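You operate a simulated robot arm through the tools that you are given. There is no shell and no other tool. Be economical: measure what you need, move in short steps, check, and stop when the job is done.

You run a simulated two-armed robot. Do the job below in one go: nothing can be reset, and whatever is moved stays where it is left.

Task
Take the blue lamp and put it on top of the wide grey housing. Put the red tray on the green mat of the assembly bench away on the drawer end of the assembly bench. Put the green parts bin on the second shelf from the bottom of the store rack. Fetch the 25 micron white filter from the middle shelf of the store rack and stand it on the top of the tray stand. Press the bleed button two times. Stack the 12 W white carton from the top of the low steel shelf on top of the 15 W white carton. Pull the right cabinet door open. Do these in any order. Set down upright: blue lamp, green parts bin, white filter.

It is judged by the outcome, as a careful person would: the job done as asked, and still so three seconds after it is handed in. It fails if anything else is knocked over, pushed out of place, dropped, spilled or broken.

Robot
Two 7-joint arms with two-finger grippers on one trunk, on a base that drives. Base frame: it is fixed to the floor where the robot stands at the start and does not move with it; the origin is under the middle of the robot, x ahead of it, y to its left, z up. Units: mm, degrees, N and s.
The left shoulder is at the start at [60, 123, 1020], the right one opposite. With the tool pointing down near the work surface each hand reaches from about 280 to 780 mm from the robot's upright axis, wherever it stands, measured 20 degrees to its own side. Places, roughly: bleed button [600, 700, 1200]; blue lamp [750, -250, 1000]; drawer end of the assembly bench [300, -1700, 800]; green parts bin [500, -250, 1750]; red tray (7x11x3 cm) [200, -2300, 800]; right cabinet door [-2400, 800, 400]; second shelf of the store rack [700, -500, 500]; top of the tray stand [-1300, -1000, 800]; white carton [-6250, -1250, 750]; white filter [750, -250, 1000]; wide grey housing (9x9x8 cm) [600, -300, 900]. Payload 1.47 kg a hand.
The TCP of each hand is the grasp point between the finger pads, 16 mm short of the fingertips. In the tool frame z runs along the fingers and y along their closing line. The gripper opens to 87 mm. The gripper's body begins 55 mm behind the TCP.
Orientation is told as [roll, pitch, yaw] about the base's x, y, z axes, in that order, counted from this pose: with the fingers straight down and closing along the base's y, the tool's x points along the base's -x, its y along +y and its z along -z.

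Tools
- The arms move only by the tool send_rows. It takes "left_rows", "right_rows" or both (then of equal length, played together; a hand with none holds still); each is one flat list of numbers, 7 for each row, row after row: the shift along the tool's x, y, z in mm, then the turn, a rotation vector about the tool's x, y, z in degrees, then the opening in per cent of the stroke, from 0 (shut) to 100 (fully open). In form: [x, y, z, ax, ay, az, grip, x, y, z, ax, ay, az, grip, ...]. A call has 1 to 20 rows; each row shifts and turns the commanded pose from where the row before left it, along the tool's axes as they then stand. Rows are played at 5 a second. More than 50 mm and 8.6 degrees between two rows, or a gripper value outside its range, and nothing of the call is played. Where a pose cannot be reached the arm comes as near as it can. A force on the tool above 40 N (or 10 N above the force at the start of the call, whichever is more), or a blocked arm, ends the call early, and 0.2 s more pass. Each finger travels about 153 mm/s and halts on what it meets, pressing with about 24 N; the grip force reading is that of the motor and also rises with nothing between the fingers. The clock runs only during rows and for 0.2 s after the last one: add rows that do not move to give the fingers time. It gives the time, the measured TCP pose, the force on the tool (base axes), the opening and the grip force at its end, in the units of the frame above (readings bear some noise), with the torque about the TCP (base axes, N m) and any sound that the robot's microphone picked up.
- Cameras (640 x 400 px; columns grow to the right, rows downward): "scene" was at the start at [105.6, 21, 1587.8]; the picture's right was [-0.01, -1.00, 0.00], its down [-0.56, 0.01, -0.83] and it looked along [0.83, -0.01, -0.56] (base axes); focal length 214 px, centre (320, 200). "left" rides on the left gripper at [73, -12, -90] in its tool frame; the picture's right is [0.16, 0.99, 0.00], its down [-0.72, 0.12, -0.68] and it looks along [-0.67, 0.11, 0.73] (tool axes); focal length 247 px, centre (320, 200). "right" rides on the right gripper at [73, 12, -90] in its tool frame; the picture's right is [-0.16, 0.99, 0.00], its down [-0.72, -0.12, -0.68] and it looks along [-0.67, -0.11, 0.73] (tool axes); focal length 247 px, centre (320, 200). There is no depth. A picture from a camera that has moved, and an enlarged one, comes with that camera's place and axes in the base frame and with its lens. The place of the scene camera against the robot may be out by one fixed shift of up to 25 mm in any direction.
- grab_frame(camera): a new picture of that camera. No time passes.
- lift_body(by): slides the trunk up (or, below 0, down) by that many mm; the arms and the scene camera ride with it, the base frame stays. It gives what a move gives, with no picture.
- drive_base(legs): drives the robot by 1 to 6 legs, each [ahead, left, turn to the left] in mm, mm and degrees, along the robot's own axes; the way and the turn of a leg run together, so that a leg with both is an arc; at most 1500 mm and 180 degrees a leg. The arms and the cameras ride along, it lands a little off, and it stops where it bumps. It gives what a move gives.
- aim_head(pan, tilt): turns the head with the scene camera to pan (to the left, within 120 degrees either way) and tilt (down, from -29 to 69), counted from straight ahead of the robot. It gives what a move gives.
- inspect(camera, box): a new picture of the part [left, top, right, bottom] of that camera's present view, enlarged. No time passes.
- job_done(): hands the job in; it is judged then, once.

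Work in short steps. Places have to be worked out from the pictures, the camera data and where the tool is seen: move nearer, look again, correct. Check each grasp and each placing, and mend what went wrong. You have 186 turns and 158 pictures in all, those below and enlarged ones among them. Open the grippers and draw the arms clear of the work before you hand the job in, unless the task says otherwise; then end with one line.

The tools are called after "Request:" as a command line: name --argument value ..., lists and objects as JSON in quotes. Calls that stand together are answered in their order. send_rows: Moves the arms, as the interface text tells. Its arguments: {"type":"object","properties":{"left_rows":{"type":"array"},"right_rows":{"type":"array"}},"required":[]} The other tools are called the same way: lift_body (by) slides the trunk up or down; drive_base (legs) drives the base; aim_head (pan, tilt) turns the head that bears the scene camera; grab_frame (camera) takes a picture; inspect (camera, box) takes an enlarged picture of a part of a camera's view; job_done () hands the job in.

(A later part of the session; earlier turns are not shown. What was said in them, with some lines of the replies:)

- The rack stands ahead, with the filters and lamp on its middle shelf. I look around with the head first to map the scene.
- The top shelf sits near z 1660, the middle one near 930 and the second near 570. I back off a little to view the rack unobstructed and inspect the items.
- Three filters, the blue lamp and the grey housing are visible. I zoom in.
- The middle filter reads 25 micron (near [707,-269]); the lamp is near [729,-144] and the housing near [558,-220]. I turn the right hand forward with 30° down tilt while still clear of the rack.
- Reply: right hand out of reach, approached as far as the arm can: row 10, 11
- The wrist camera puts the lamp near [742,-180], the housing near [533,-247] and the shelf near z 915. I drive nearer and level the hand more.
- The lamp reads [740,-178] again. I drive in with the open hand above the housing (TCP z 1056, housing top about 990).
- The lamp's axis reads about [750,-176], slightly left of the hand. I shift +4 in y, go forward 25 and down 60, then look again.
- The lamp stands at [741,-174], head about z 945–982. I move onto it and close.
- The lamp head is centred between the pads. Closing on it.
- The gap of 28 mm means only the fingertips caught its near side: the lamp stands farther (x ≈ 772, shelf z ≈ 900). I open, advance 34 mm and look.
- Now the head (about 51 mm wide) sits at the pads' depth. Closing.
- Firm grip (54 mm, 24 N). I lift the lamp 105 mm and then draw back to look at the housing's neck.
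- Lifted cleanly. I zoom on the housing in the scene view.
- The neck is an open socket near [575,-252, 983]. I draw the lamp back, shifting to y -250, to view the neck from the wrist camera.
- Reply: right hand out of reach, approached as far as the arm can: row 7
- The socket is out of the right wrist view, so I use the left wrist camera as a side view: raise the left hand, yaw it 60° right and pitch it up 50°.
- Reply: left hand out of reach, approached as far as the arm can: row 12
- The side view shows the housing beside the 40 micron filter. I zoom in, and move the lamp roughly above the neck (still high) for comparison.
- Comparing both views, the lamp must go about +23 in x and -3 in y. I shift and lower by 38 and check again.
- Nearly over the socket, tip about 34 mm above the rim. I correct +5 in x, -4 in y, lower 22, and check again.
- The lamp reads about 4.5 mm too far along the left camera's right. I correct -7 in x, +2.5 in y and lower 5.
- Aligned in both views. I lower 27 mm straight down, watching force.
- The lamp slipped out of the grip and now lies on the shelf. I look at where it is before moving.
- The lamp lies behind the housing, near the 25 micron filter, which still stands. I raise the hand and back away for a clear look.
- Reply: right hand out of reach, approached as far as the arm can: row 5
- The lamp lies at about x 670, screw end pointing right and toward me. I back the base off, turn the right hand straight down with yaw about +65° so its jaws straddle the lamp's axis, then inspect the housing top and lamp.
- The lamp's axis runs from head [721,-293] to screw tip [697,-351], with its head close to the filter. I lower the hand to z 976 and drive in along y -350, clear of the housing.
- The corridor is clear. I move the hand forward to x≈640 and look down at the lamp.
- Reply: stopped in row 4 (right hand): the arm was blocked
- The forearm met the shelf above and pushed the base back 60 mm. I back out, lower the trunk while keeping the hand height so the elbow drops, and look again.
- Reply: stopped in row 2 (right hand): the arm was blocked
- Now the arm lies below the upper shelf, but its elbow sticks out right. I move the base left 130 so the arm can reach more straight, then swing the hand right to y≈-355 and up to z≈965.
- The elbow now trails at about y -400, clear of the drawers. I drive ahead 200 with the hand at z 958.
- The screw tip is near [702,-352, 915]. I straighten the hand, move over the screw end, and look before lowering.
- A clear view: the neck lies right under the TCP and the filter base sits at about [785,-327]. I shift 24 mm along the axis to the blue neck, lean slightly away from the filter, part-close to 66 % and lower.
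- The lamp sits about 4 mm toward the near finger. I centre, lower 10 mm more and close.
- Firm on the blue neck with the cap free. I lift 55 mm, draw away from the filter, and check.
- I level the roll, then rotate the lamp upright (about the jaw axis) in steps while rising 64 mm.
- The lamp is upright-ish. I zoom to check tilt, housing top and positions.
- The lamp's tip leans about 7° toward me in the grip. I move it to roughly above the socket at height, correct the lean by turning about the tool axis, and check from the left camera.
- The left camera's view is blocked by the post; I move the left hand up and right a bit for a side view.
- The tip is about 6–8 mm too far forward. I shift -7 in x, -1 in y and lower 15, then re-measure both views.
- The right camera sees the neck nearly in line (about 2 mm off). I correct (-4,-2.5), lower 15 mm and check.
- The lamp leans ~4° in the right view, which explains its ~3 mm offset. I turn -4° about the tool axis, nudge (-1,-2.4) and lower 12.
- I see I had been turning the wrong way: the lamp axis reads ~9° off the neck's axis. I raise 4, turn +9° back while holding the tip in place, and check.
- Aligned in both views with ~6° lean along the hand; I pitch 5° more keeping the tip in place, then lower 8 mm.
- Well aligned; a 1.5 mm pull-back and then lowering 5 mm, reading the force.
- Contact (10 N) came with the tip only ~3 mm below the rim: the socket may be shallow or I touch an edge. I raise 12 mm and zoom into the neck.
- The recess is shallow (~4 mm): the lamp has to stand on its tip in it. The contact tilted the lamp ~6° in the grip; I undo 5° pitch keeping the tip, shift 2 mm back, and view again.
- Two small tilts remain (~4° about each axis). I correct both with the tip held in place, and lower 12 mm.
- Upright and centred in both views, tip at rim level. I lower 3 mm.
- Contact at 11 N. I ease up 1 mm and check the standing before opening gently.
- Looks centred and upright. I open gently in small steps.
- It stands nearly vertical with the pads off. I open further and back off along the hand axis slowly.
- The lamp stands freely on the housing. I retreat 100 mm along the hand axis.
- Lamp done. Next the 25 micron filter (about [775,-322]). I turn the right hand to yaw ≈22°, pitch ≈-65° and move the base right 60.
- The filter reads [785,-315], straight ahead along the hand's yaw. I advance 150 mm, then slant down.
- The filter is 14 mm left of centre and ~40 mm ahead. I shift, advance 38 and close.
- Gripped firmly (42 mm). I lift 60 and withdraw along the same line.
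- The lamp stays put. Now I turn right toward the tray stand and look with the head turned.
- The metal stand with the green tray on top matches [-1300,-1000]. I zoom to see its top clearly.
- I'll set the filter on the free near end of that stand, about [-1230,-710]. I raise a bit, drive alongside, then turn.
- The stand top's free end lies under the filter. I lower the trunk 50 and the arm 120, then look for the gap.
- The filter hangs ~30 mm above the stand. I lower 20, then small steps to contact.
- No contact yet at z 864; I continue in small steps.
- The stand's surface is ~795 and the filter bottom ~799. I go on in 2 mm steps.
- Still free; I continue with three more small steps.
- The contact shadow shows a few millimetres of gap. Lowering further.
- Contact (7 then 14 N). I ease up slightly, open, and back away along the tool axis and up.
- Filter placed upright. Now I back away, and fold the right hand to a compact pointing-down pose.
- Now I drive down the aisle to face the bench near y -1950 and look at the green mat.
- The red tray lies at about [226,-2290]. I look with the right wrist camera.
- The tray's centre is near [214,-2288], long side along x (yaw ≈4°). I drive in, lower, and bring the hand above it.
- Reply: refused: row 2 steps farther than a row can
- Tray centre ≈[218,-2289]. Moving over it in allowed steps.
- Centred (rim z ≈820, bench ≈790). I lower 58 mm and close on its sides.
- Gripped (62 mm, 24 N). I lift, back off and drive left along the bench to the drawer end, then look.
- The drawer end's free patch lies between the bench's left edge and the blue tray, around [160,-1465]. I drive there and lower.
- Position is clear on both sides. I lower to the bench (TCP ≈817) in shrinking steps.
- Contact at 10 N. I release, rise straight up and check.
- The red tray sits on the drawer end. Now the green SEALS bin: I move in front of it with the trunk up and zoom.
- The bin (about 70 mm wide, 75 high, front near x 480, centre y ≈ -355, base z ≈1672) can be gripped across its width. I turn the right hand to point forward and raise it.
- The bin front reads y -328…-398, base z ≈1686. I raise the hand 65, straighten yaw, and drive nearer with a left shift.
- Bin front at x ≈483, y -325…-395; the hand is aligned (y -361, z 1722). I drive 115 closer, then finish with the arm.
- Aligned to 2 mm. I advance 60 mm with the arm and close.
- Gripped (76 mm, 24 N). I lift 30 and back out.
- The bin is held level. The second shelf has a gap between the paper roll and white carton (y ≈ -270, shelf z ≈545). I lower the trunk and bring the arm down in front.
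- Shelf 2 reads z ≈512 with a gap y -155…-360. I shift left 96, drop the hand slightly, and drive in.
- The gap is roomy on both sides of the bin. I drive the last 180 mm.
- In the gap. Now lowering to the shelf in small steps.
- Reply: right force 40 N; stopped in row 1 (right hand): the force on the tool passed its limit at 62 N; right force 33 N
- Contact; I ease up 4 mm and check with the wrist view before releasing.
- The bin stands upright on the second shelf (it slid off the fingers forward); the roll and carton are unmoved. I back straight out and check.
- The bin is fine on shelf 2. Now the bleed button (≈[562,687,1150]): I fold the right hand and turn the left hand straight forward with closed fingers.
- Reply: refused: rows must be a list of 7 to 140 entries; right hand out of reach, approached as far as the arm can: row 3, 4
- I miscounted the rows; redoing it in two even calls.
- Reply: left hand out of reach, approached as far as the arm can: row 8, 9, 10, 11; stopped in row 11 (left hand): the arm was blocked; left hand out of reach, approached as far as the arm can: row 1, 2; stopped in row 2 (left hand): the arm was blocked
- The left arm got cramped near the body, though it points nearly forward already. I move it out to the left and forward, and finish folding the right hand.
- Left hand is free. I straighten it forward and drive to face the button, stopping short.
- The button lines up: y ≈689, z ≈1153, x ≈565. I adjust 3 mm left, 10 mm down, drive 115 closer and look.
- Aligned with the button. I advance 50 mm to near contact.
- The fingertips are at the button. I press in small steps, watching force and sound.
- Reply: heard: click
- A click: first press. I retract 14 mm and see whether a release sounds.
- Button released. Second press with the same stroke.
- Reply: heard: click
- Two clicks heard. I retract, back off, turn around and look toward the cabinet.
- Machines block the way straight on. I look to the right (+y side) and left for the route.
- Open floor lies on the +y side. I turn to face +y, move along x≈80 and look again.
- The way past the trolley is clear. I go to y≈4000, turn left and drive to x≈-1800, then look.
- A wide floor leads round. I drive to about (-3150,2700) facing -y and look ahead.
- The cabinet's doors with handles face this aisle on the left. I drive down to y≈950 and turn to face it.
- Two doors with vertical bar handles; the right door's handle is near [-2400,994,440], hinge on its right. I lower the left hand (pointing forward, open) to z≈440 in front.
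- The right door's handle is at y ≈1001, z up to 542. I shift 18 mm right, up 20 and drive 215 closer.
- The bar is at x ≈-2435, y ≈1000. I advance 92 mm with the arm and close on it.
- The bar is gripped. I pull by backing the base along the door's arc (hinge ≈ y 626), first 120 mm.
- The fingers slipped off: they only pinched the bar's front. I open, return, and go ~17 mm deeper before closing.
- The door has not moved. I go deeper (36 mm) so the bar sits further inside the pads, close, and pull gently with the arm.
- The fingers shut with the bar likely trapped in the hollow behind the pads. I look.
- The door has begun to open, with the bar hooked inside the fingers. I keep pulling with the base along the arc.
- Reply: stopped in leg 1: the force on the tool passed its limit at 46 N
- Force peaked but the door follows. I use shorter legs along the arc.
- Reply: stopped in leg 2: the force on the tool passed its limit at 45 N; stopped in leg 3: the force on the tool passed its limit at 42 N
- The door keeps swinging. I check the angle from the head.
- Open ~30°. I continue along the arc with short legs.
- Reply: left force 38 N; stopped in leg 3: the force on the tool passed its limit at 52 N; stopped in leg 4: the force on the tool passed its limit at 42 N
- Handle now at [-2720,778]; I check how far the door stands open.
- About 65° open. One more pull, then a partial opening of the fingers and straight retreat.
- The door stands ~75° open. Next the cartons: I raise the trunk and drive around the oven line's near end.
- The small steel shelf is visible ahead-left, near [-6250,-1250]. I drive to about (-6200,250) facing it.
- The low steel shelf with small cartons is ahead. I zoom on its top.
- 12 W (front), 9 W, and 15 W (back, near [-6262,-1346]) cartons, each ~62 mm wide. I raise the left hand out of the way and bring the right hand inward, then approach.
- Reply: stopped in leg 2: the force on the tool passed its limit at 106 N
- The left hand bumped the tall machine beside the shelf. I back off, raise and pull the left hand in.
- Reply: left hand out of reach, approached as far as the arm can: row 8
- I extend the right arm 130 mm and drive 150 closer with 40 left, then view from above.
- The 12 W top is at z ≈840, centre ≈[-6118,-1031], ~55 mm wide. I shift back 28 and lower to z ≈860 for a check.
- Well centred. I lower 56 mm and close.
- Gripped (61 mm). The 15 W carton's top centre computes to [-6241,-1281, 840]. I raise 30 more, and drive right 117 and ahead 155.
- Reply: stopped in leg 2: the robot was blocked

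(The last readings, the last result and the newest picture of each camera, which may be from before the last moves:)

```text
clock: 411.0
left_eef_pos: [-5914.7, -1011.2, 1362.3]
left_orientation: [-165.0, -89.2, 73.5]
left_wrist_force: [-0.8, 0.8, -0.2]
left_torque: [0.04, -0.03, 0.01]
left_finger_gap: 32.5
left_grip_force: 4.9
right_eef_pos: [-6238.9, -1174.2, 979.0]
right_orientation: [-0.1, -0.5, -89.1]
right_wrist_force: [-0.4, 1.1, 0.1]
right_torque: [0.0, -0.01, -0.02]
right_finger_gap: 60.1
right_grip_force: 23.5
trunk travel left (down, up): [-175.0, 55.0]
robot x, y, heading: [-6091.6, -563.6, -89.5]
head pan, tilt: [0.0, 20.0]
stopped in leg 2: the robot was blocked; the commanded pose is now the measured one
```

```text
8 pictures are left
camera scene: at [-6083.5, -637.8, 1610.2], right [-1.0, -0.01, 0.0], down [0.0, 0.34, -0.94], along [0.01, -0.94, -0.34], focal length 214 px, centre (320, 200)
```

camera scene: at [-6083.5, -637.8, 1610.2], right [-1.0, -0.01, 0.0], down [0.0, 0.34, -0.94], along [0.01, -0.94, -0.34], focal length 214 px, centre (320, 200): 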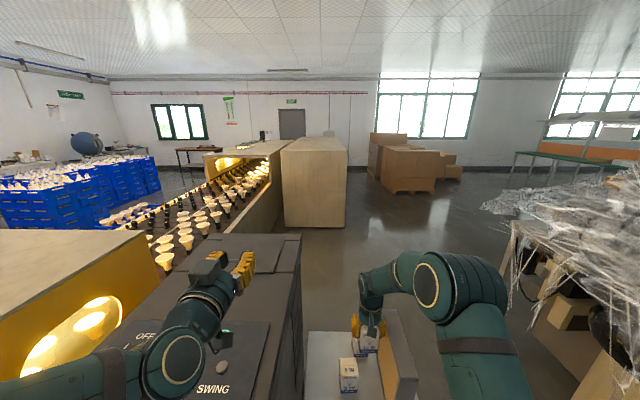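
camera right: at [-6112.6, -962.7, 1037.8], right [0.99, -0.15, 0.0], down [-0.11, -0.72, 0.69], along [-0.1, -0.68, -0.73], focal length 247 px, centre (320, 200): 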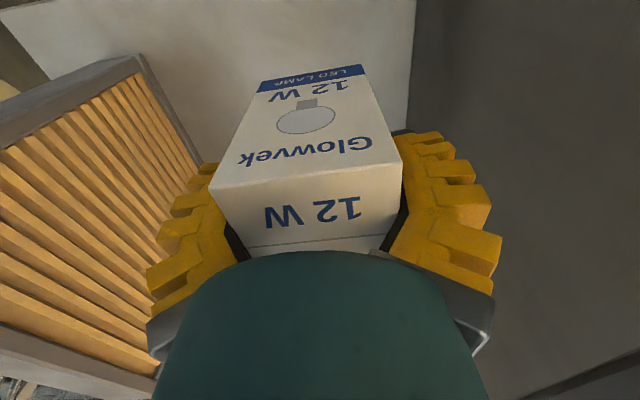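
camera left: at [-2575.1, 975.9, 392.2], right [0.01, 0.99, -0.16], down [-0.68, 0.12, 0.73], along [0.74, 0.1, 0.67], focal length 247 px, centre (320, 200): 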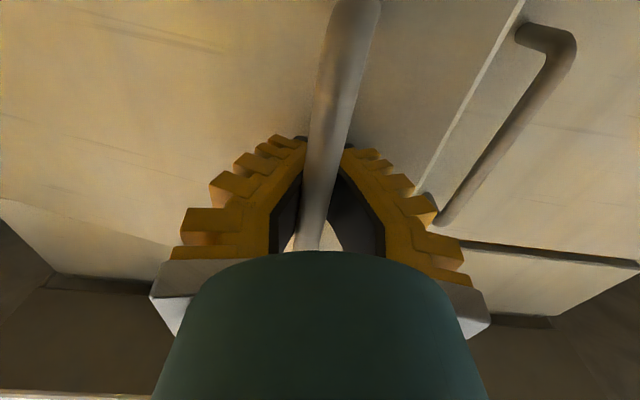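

The base touched something low; I ease back 15 mm, and extend the arm toward the 15 W carton, then look.

Request:
drive_base --legs '[[-12, 0, 0]]'

Request:
send_rows --right_rows '[-38, 0, 0, 0, 0, 0, 50, -38, 0, 0, 0, 0, 0, 50, -38, 0, 0, 0, 0, 0, 50, 0, 0, 0, 0, 0, 0, 50]'

Request:
inspect --camera "scene" --box '[290, 290, 440, 400]'

```text
clock: 411.7
left_eef_pos: [-5915.1, -1002.9, 1360.8]
left_orientation: [-157.5, -89.4, 66.2]
left_wrist_force: [0.3, 0.0, -0.4]
left_torque: [-0.03, 0.0, 0.01]
left_finger_gap: 32.5
left_grip_force: 4.7
right_eef_pos: [-6238.6, -1165.1, 977.6]
right_orientation: [-0.1, -0.3, -89.0]
right_wrist_force: [-0.7, -0.1, -1.0]
right_torque: [0.0, 0.05, -0.02]
right_finger_gap: 60.0
right_grip_force: 24.2
trunk travel left (down, up): [-175.0, 55.0]
robot x, y, heading: [-6091.9, -547.9, -89.3]
head pan, tilt: [0.0, 20.0]
```

```text
clock: 412.7
left_eef_pos: [-5915.2, -1001.0, 1360.1]
left_orientation: [-160.0, -89.2, 68.6]
left_wrist_force: [-0.9, 0.3, -0.3]
left_torque: [0.05, 0.05, 0.01]
left_finger_gap: 31.9
left_grip_force: 4.7
right_eef_pos: [-6237.6, -1278.7, 979.9]
right_orientation: [-0.1, -0.3, -89.1]
right_wrist_force: [0.0, 0.3, -1.3]
right_torque: [-0.01, 0.01, 0.05]
right_finger_gap: 59.8
right_grip_force: 24.9
trunk travel left (down, up): [-175.0, 55.0]
robot x, y, heading: [-6095.4, -548.7, -89.2]
head pan, tilt: [0.0, 20.0]
```

```text
3.64 times, centred on (365, 345) of scene
camera zoom: at [-6083.4, -628.7, 1610.1], right [-1.0, -0.01, 0.0], down [0.0, 0.34, -0.94], along [0.01, -0.94, -0.34], focal length 780 px, centre (156, -327)
```

zoom: 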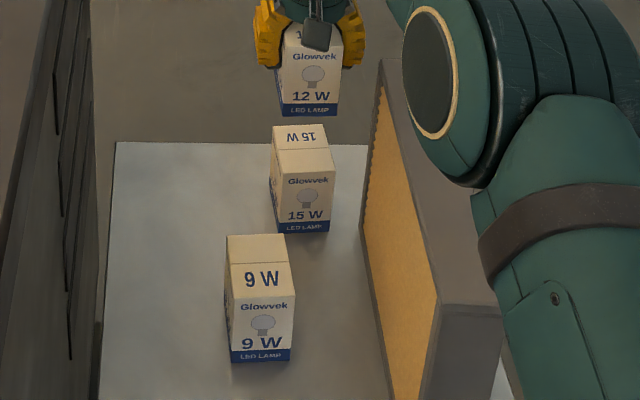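

Comparing the held carton and the 15 W in the same view: I need +12 mm back toward me and +2 mm left. I adjust, lower 58 mm and check.

Request:
send_rows --right_rows '[12, 2, 0, 0, 0, 0, 50, 0, 0, 30, 0, 0, 0, 50, 0, 0, 28, 0, 0, 0, 50, 0, 0, 0, 0, 0, 0, 50]'

Request:
inspect --camera "scene" --box '[330, 290, 420, 360]'

```text
clock: 413.7
left_eef_pos: [-5915.4, -1002.4, 1361.1]
left_orientation: [-158.2, -89.4, 66.8]
left_wrist_force: [-0.5, 0.2, 0.3]
left_torque: [0.01, -0.01, -0.04]
left_finger_gap: 32.3
left_grip_force: 4.4
right_eef_pos: [-6236.6, -1266.6, 921.8]
right_orientation: [-0.1, -0.3, -89.1]
right_wrist_force: [-0.3, -0.3, -1.1]
right_torque: [0.02, -0.04, -0.02]
right_finger_gap: 60.0
right_grip_force: 24.4
trunk travel left (down, up): [-175.0, 55.0]
robot x, y, heading: [-6088.3, -545.7, -89.2]
head pan, tilt: [0.0, 20.0]
```

```text
5.71 times, centred on (375, 325) of scene
camera zoom: at [-6083.3, -630.0, 1610.0], right [-1.0, -0.01, 0.0], down [-0.01, 0.34, -0.94], along [0.01, -0.94, -0.34], focal length 1226 px, centre (6, -514)
```

zoom: 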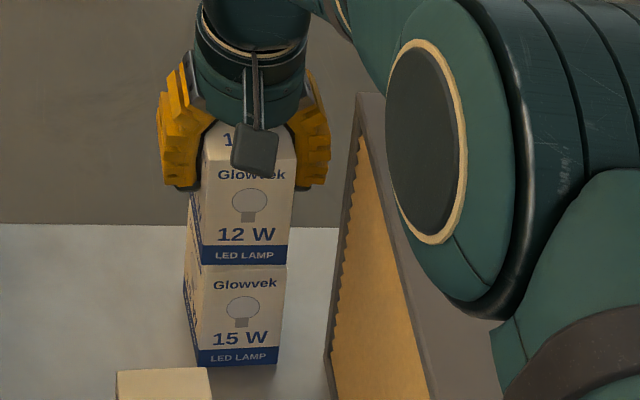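

Nearly aligned (3 mm sideways). I correct and lower in small steps to feel contact.

Request:
send_rows --right_rows '[0, 3, 4, 0, 0, 0, 50, 0, 0, 0, 0, 0, 0, 50]'

Request:
send_rows --right_rows '[0, 0, 3, 0, 0, 0, 50, 0, 0, 0, 0, 0, 0, 50]'

Request:
send_rows --right_rows '[0, 0, 2.5, 0, 0, 0, 50, 0, 0, 0, 0, 0, 0, 50]'

```text
clock: 414.3
left_eef_pos: [-5915.9, -1002.9, 1362.4]
left_orientation: [-158.7, -89.5, 67.4]
left_wrist_force: [-0.5, -0.1, 0.1]
left_torque: [0.0, -0.01, 0.01]
left_finger_gap: 32.5
left_grip_force: 4.5
right_eef_pos: [-6233.7, -1266.2, 915.5]
right_orientation: [-0.1, -0.2, -89.1]
right_wrist_force: [0.9, 0.3, -1.1]
right_torque: [0.0, -0.01, 0.02]
right_finger_gap: 59.9
right_grip_force: 23.5
trunk travel left (down, up): [-175.0, 55.0]
robot x, y, heading: [-6094.4, -548.0, -89.3]
head pan, tilt: [0.0, 20.0]
```

```text
clock: 414.9
left_eef_pos: [-5915.8, -1002.2, 1361.5]
left_orientation: [-158.4, -89.4, 67.1]
left_wrist_force: [-0.2, -0.3, -0.7]
left_torque: [0.0, 0.03, -0.03]
left_finger_gap: 32.5
left_grip_force: 3.8
right_eef_pos: [-6231.3, -1267.4, 913.7]
right_orientation: [-0.1, -0.3, -89.1]
right_wrist_force: [-0.3, -0.1, -1.2]
right_torque: [-0.01, -0.03, 0.01]
right_finger_gap: 59.7
right_grip_force: 24.1
trunk travel left (down, up): [-175.0, 55.0]
robot x, y, heading: [-6088.5, -551.5, -89.0]
head pan, tilt: [0.0, 20.0]
```

```text
clock: 415.5
left_eef_pos: [-5914.9, -1002.0, 1360.4]
left_orientation: [-158.3, -89.4, 66.9]
left_wrist_force: [-0.2, -0.6, 0.3]
left_torque: [-0.03, -0.03, -0.01]
left_finger_gap: 32.3
left_grip_force: 4.5
right_eef_pos: [-6231.7, -1268.7, 909.9]
right_orientation: [-0.1, -0.2, -89.1]
right_wrist_force: [0.2, 0.0, 0.2]
right_torque: [-0.01, 0.03, 0.0]
right_finger_gap: 59.8
right_grip_force: 24.2
trunk travel left (down, up): [-175.0, 55.0]
robot x, y, heading: [-6092.3, -546.9, -89.4]
head pan, tilt: [0.0, 20.0]
```

No contact at z 910 yet; I look once more at the alignment.

Request:
inspect --camera "scene" --box '[340, 310, 400, 360]'

```text
8.00 times, centred on (370, 335) of scene
camera zoom: at [-6083.3, -630.0, 1609.9], right [-1.0, -0.01, 0.0], down [-0.01, 0.34, -0.94], along [0.01, -0.94, -0.34], focal length 1716 px, centre (-80, -880)
```

zoom: 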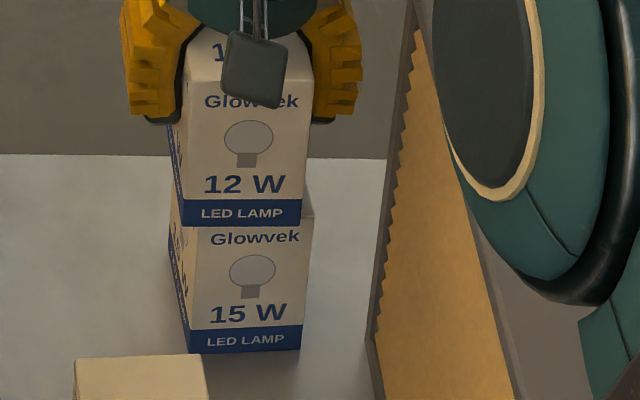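

The held carton is ~8 mm too near me. I push it back 8 mm and continue lowering to contact.

Request:
send_rows --right_rows '[-8, -1, 0, 0, 0, 0, 50, 0, 0, 2, 0, 0, 0, 50, 0, 0, 0, 0, 0, 0, 50]'

Request:
send_rows --right_rows '[0, 0, 2, 0, 0, 0, 50, 0, 0, 0, 0, 0, 0, 50]'

Request:
send_rows --right_rows '[0, 0, 2, 0, 0, 0, 50, 0, 0, 0, 0, 0, 0, 50]'

```text
clock: 416.3
left_eef_pos: [-5915.6, -1002.2, 1362.3]
left_orientation: [-158.4, -89.3, 67.1]
left_wrist_force: [0.1, -0.9, 0.2]
left_torque: [0.02, 0.01, -0.04]
left_finger_gap: 32.4
left_grip_force: 4.2
right_eef_pos: [-6235.3, -1277.4, 910.2]
right_orientation: [-0.1, -0.3, -89.1]
right_wrist_force: [0.8, 0.2, 3.2]
right_torque: [-0.06, -0.01, -0.03]
right_finger_gap: 59.8
right_grip_force: 24.1
trunk travel left (down, up): [-175.0, 55.0]
robot x, y, heading: [-6093.2, -545.8, -89.1]
head pan, tilt: [0.0, 20.0]
```

```text
clock: 416.9
left_eef_pos: [-5915.4, -1000.5, 1362.3]
left_orientation: [-158.7, -89.3, 67.3]
left_wrist_force: [-0.7, 0.7, -0.2]
left_torque: [-0.01, 0.0, -0.01]
left_finger_gap: 32.4
left_grip_force: 4.5
right_eef_pos: [-6233.9, -1275.3, 907.6]
right_orientation: [-0.1, -0.6, -89.1]
right_wrist_force: [1.1, -3.0, 15.8]
right_torque: [-0.05, 0.01, -0.01]
right_finger_gap: 59.5
right_grip_force: 23.8
trunk travel left (down, up): [-175.0, 55.0]
robot x, y, heading: [-6091.5, -547.4, -89.0]
head pan, tilt: [0.0, 20.0]
```

```text
clock: 417.5
left_eef_pos: [-5915.1, -998.6, 1363.0]
left_orientation: [-160.1, -89.2, 68.8]
left_wrist_force: [-0.1, 0.2, 0.5]
left_torque: [0.01, 0.0, -0.03]
left_finger_gap: 32.1
left_grip_force: 4.7
right_eef_pos: [-6233.7, -1274.8, 908.0]
right_orientation: [-0.3, -0.7, -89.2]
right_wrist_force: [-0.4, -4.1, 31.8]
right_torque: [0.03, 0.0, 0.01]
right_finger_gap: 59.9
right_grip_force: 24.2
trunk travel left (down, up): [-175.0, 55.0]
robot x, y, heading: [-6092.1, -551.3, -89.3]
head pan, tilt: [0.0, 20.0]
```

Solid contact on top of the 15 W carton. I ease up 3 mm to near zero force and check before opening.

Request:
send_rows --right_rows '[0, 0, -3.5, 0, 0, 0, 50, 0, 0, 0, 0, 0, 0, 50]'

Request:
inspect --camera "scene" --box '[340, 310, 400, 360]'

```text
clock: 418.1
left_eef_pos: [-5915.3, -1001.4, 1361.5]
left_orientation: [-158.9, -89.3, 67.4]
left_wrist_force: [0.1, -0.8, 0.4]
left_torque: [0.02, -0.02, 0.01]
left_finger_gap: 32.3
left_grip_force: 4.4
right_eef_pos: [-6233.5, -1274.1, 907.9]
right_orientation: [-0.2, -0.3, -89.0]
right_wrist_force: [-0.2, -5.5, 15.9]
right_torque: [-0.58, -0.05, -0.03]
right_finger_gap: 59.7
right_grip_force: 23.9
trunk travel left (down, up): [-175.0, 55.0]
robot x, y, heading: [-6094.2, -551.1, -89.3]
head pan, tilt: [0.0, 20.0]
```

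```text
8.00 times, centred on (370, 335) of scene
camera zoom: at [-6083.1, -628.9, 1609.9], right [-1.0, -0.01, 0.0], down [-0.01, 0.34, -0.94], along [0.01, -0.94, -0.34], focal length 1716 px, centre (-80, -880)
```

zoom: 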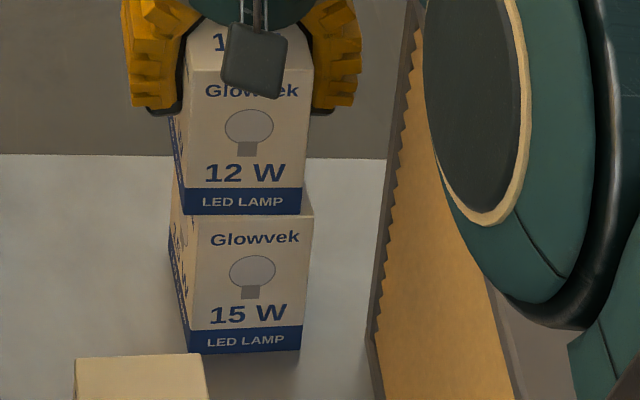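

The 12 W sits squarely on the 15 W. I ease the remaining force, open gently and rise.

Request:
send_rows --right_rows '[0, 0, -1.5, 0, 0, 0, 50, 0, 0, 0, 0, 0, 0, 62, 0, 0, 0, 0, 0, 0, 72, 0, 0, 0, 0, 0, 0, 80, 0, 0, 0, 0, 0, 0, 80]'

Request:
send_rows --right_rows '[0, 0, -15, 0, 0, 0, 80, 0, 0, -30, 0, 0, 0, 80, 0, 0, -45, 0, 0, 0, 80, 0, 0, -45, 0, 0, 0, 80, 0, 0, -45, 0, 0, 0, 80, 40, 0, 0, 0, 0, 0, 80, 40, 0, 0, 0, 0, 0, 80, 40, 0, 0, 0, 0, 0, 80]'

Request:
inspect --camera "scene" --box '[290, 280, 440, 400]'

```text
clock: 419.3
left_eef_pos: [-5914.9, -1001.9, 1361.5]
left_orientation: [-158.3, -89.3, 67.0]
left_wrist_force: [0.3, 0.0, -0.3]
left_torque: [0.0, -0.01, 0.03]
left_finger_gap: 32.5
left_grip_force: 4.6
right_eef_pos: [-6233.6, -1272.9, 907.8]
right_orientation: [0.0, -0.2, -89.1]
right_wrist_force: [-1.2, 0.6, 3.5]
right_torque: [0.0, 0.08, 0.01]
right_finger_gap: 72.6
right_grip_force: 2.2
trunk travel left (down, up): [-175.0, 55.0]
robot x, y, heading: [-6092.5, -548.3, -89.2]
head pan, tilt: [0.0, 20.0]
```

```text
clock: 421.1
left_eef_pos: [-5916.1, -1001.3, 1361.7]
left_orientation: [-160.9, -89.3, 69.6]
left_wrist_force: [-0.6, 0.1, 0.5]
left_torque: [0.01, 0.0, 0.02]
left_finger_gap: 32.5
left_grip_force: 4.9
right_eef_pos: [-6232.2, -1155.8, 1090.6]
right_orientation: [-0.2, -0.5, -89.1]
right_wrist_force: [0.7, 0.3, 0.8]
right_torque: [0.0, 0.02, 0.04]
right_finger_gap: 73.1
right_grip_force: 2.3
trunk travel left (down, up): [-175.0, 55.0]
robot x, y, heading: [-6094.5, -552.0, -89.4]
head pan, tilt: [0.0, 20.0]
```

```text
3.33 times, centred on (365, 340) of scene
camera zoom: at [-6083.5, -628.1, 1610.1], right [-1.0, -0.01, 0.0], down [0.0, 0.34, -0.94], along [0.01, -0.94, -0.34], focal length 715 px, centre (170, -267)
```

zoom: 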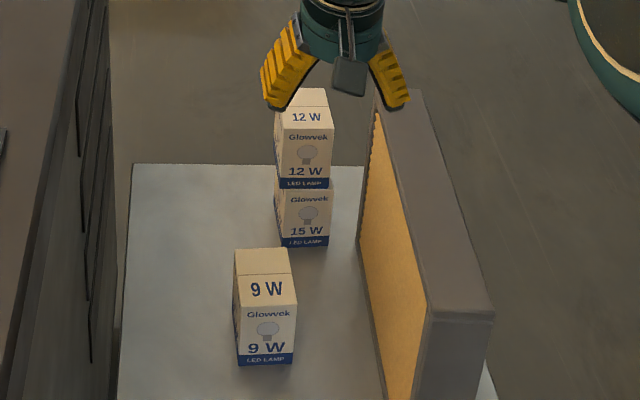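

The stack stands. I back the robot away, open both grippers, and take a last look.

Request:
drive_base --legs '[[-450, 0, 0]]'

Request:
send_rows --left_rows '[0, 0, 0, 0, 0, 0, 70, 0, 0, 0, 0, 0, 0, 100, 0, 0, 0, 0, 0, 0, 100]' --right_rows '[0, 0, 0, 0, 0, 0, 100, 0, 0, 0, 0, 0, 0, 100, 0, 0, 0, 0, 0, 0, 100]'

Request:
grab_frame --camera "scene"

```text
clock: 423.8
left_eef_pos: [-5920.2, -551.3, 1360.8]
left_orientation: [-159.1, -89.3, 68.3]
left_wrist_force: [-0.1, 0.4, -0.1]
left_torque: [0.03, -0.01, 0.03]
left_finger_gap: 32.4
left_grip_force: 4.4
right_eef_pos: [-6235.1, -708.8, 1090.2]
right_orientation: [-0.1, -0.3, -88.5]
right_wrist_force: [0.4, -0.4, 0.4]
right_torque: [0.01, -0.01, -0.01]
right_finger_gap: 73.0
right_grip_force: 2.1
trunk travel left (down, up): [-175.0, 55.0]
robot x, y, heading: [-6101.8, -100.7, -88.5]
head pan, tilt: [0.0, 20.0]
```

```text
clock: 424.6
left_eef_pos: [-5919.4, -552.3, 1360.4]
left_orientation: [-158.2, -89.3, 67.5]
left_wrist_force: [-0.2, 0.1, -0.9]
left_torque: [0.0, 0.04, -0.02]
left_finger_gap: 87.2
left_grip_force: 0.1
right_eef_pos: [-6235.3, -709.9, 1089.4]
right_orientation: [-0.1, -0.3, -88.5]
right_wrist_force: [-0.2, 0.0, 0.5]
right_torque: [-0.03, 0.01, -0.01]
right_finger_gap: 87.1
right_grip_force: 0.0
trunk travel left (down, up): [-175.0, 55.0]
robot x, y, heading: [-6103.2, -102.6, -88.6]
head pan, tilt: [0.0, 20.0]
```

```text
2 pictures are left
camera scene: at [-6091.2, -181.2, 1609.9], right [-1.0, -0.03, 0.0], down [-0.01, 0.34, -0.94], along [0.02, -0.94, -0.34], focal length 214 px, centre (320, 200)
```

scene: 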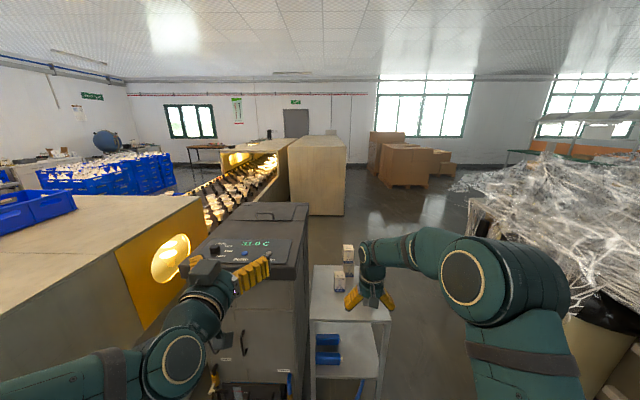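

All seven jobs are done, both grippers are open and the arms are clear, so I hand in.

Request:
job_done

```text
The job is handed in.
```

All seven tasks are done and the job is handed in. The lamp was dropped once on the shelf before I re-seated it. The left hand hit the tall machine beside the carton shelf hard (about 106 N), and the base nudged something low there. I saw nothing displaced by any of these.
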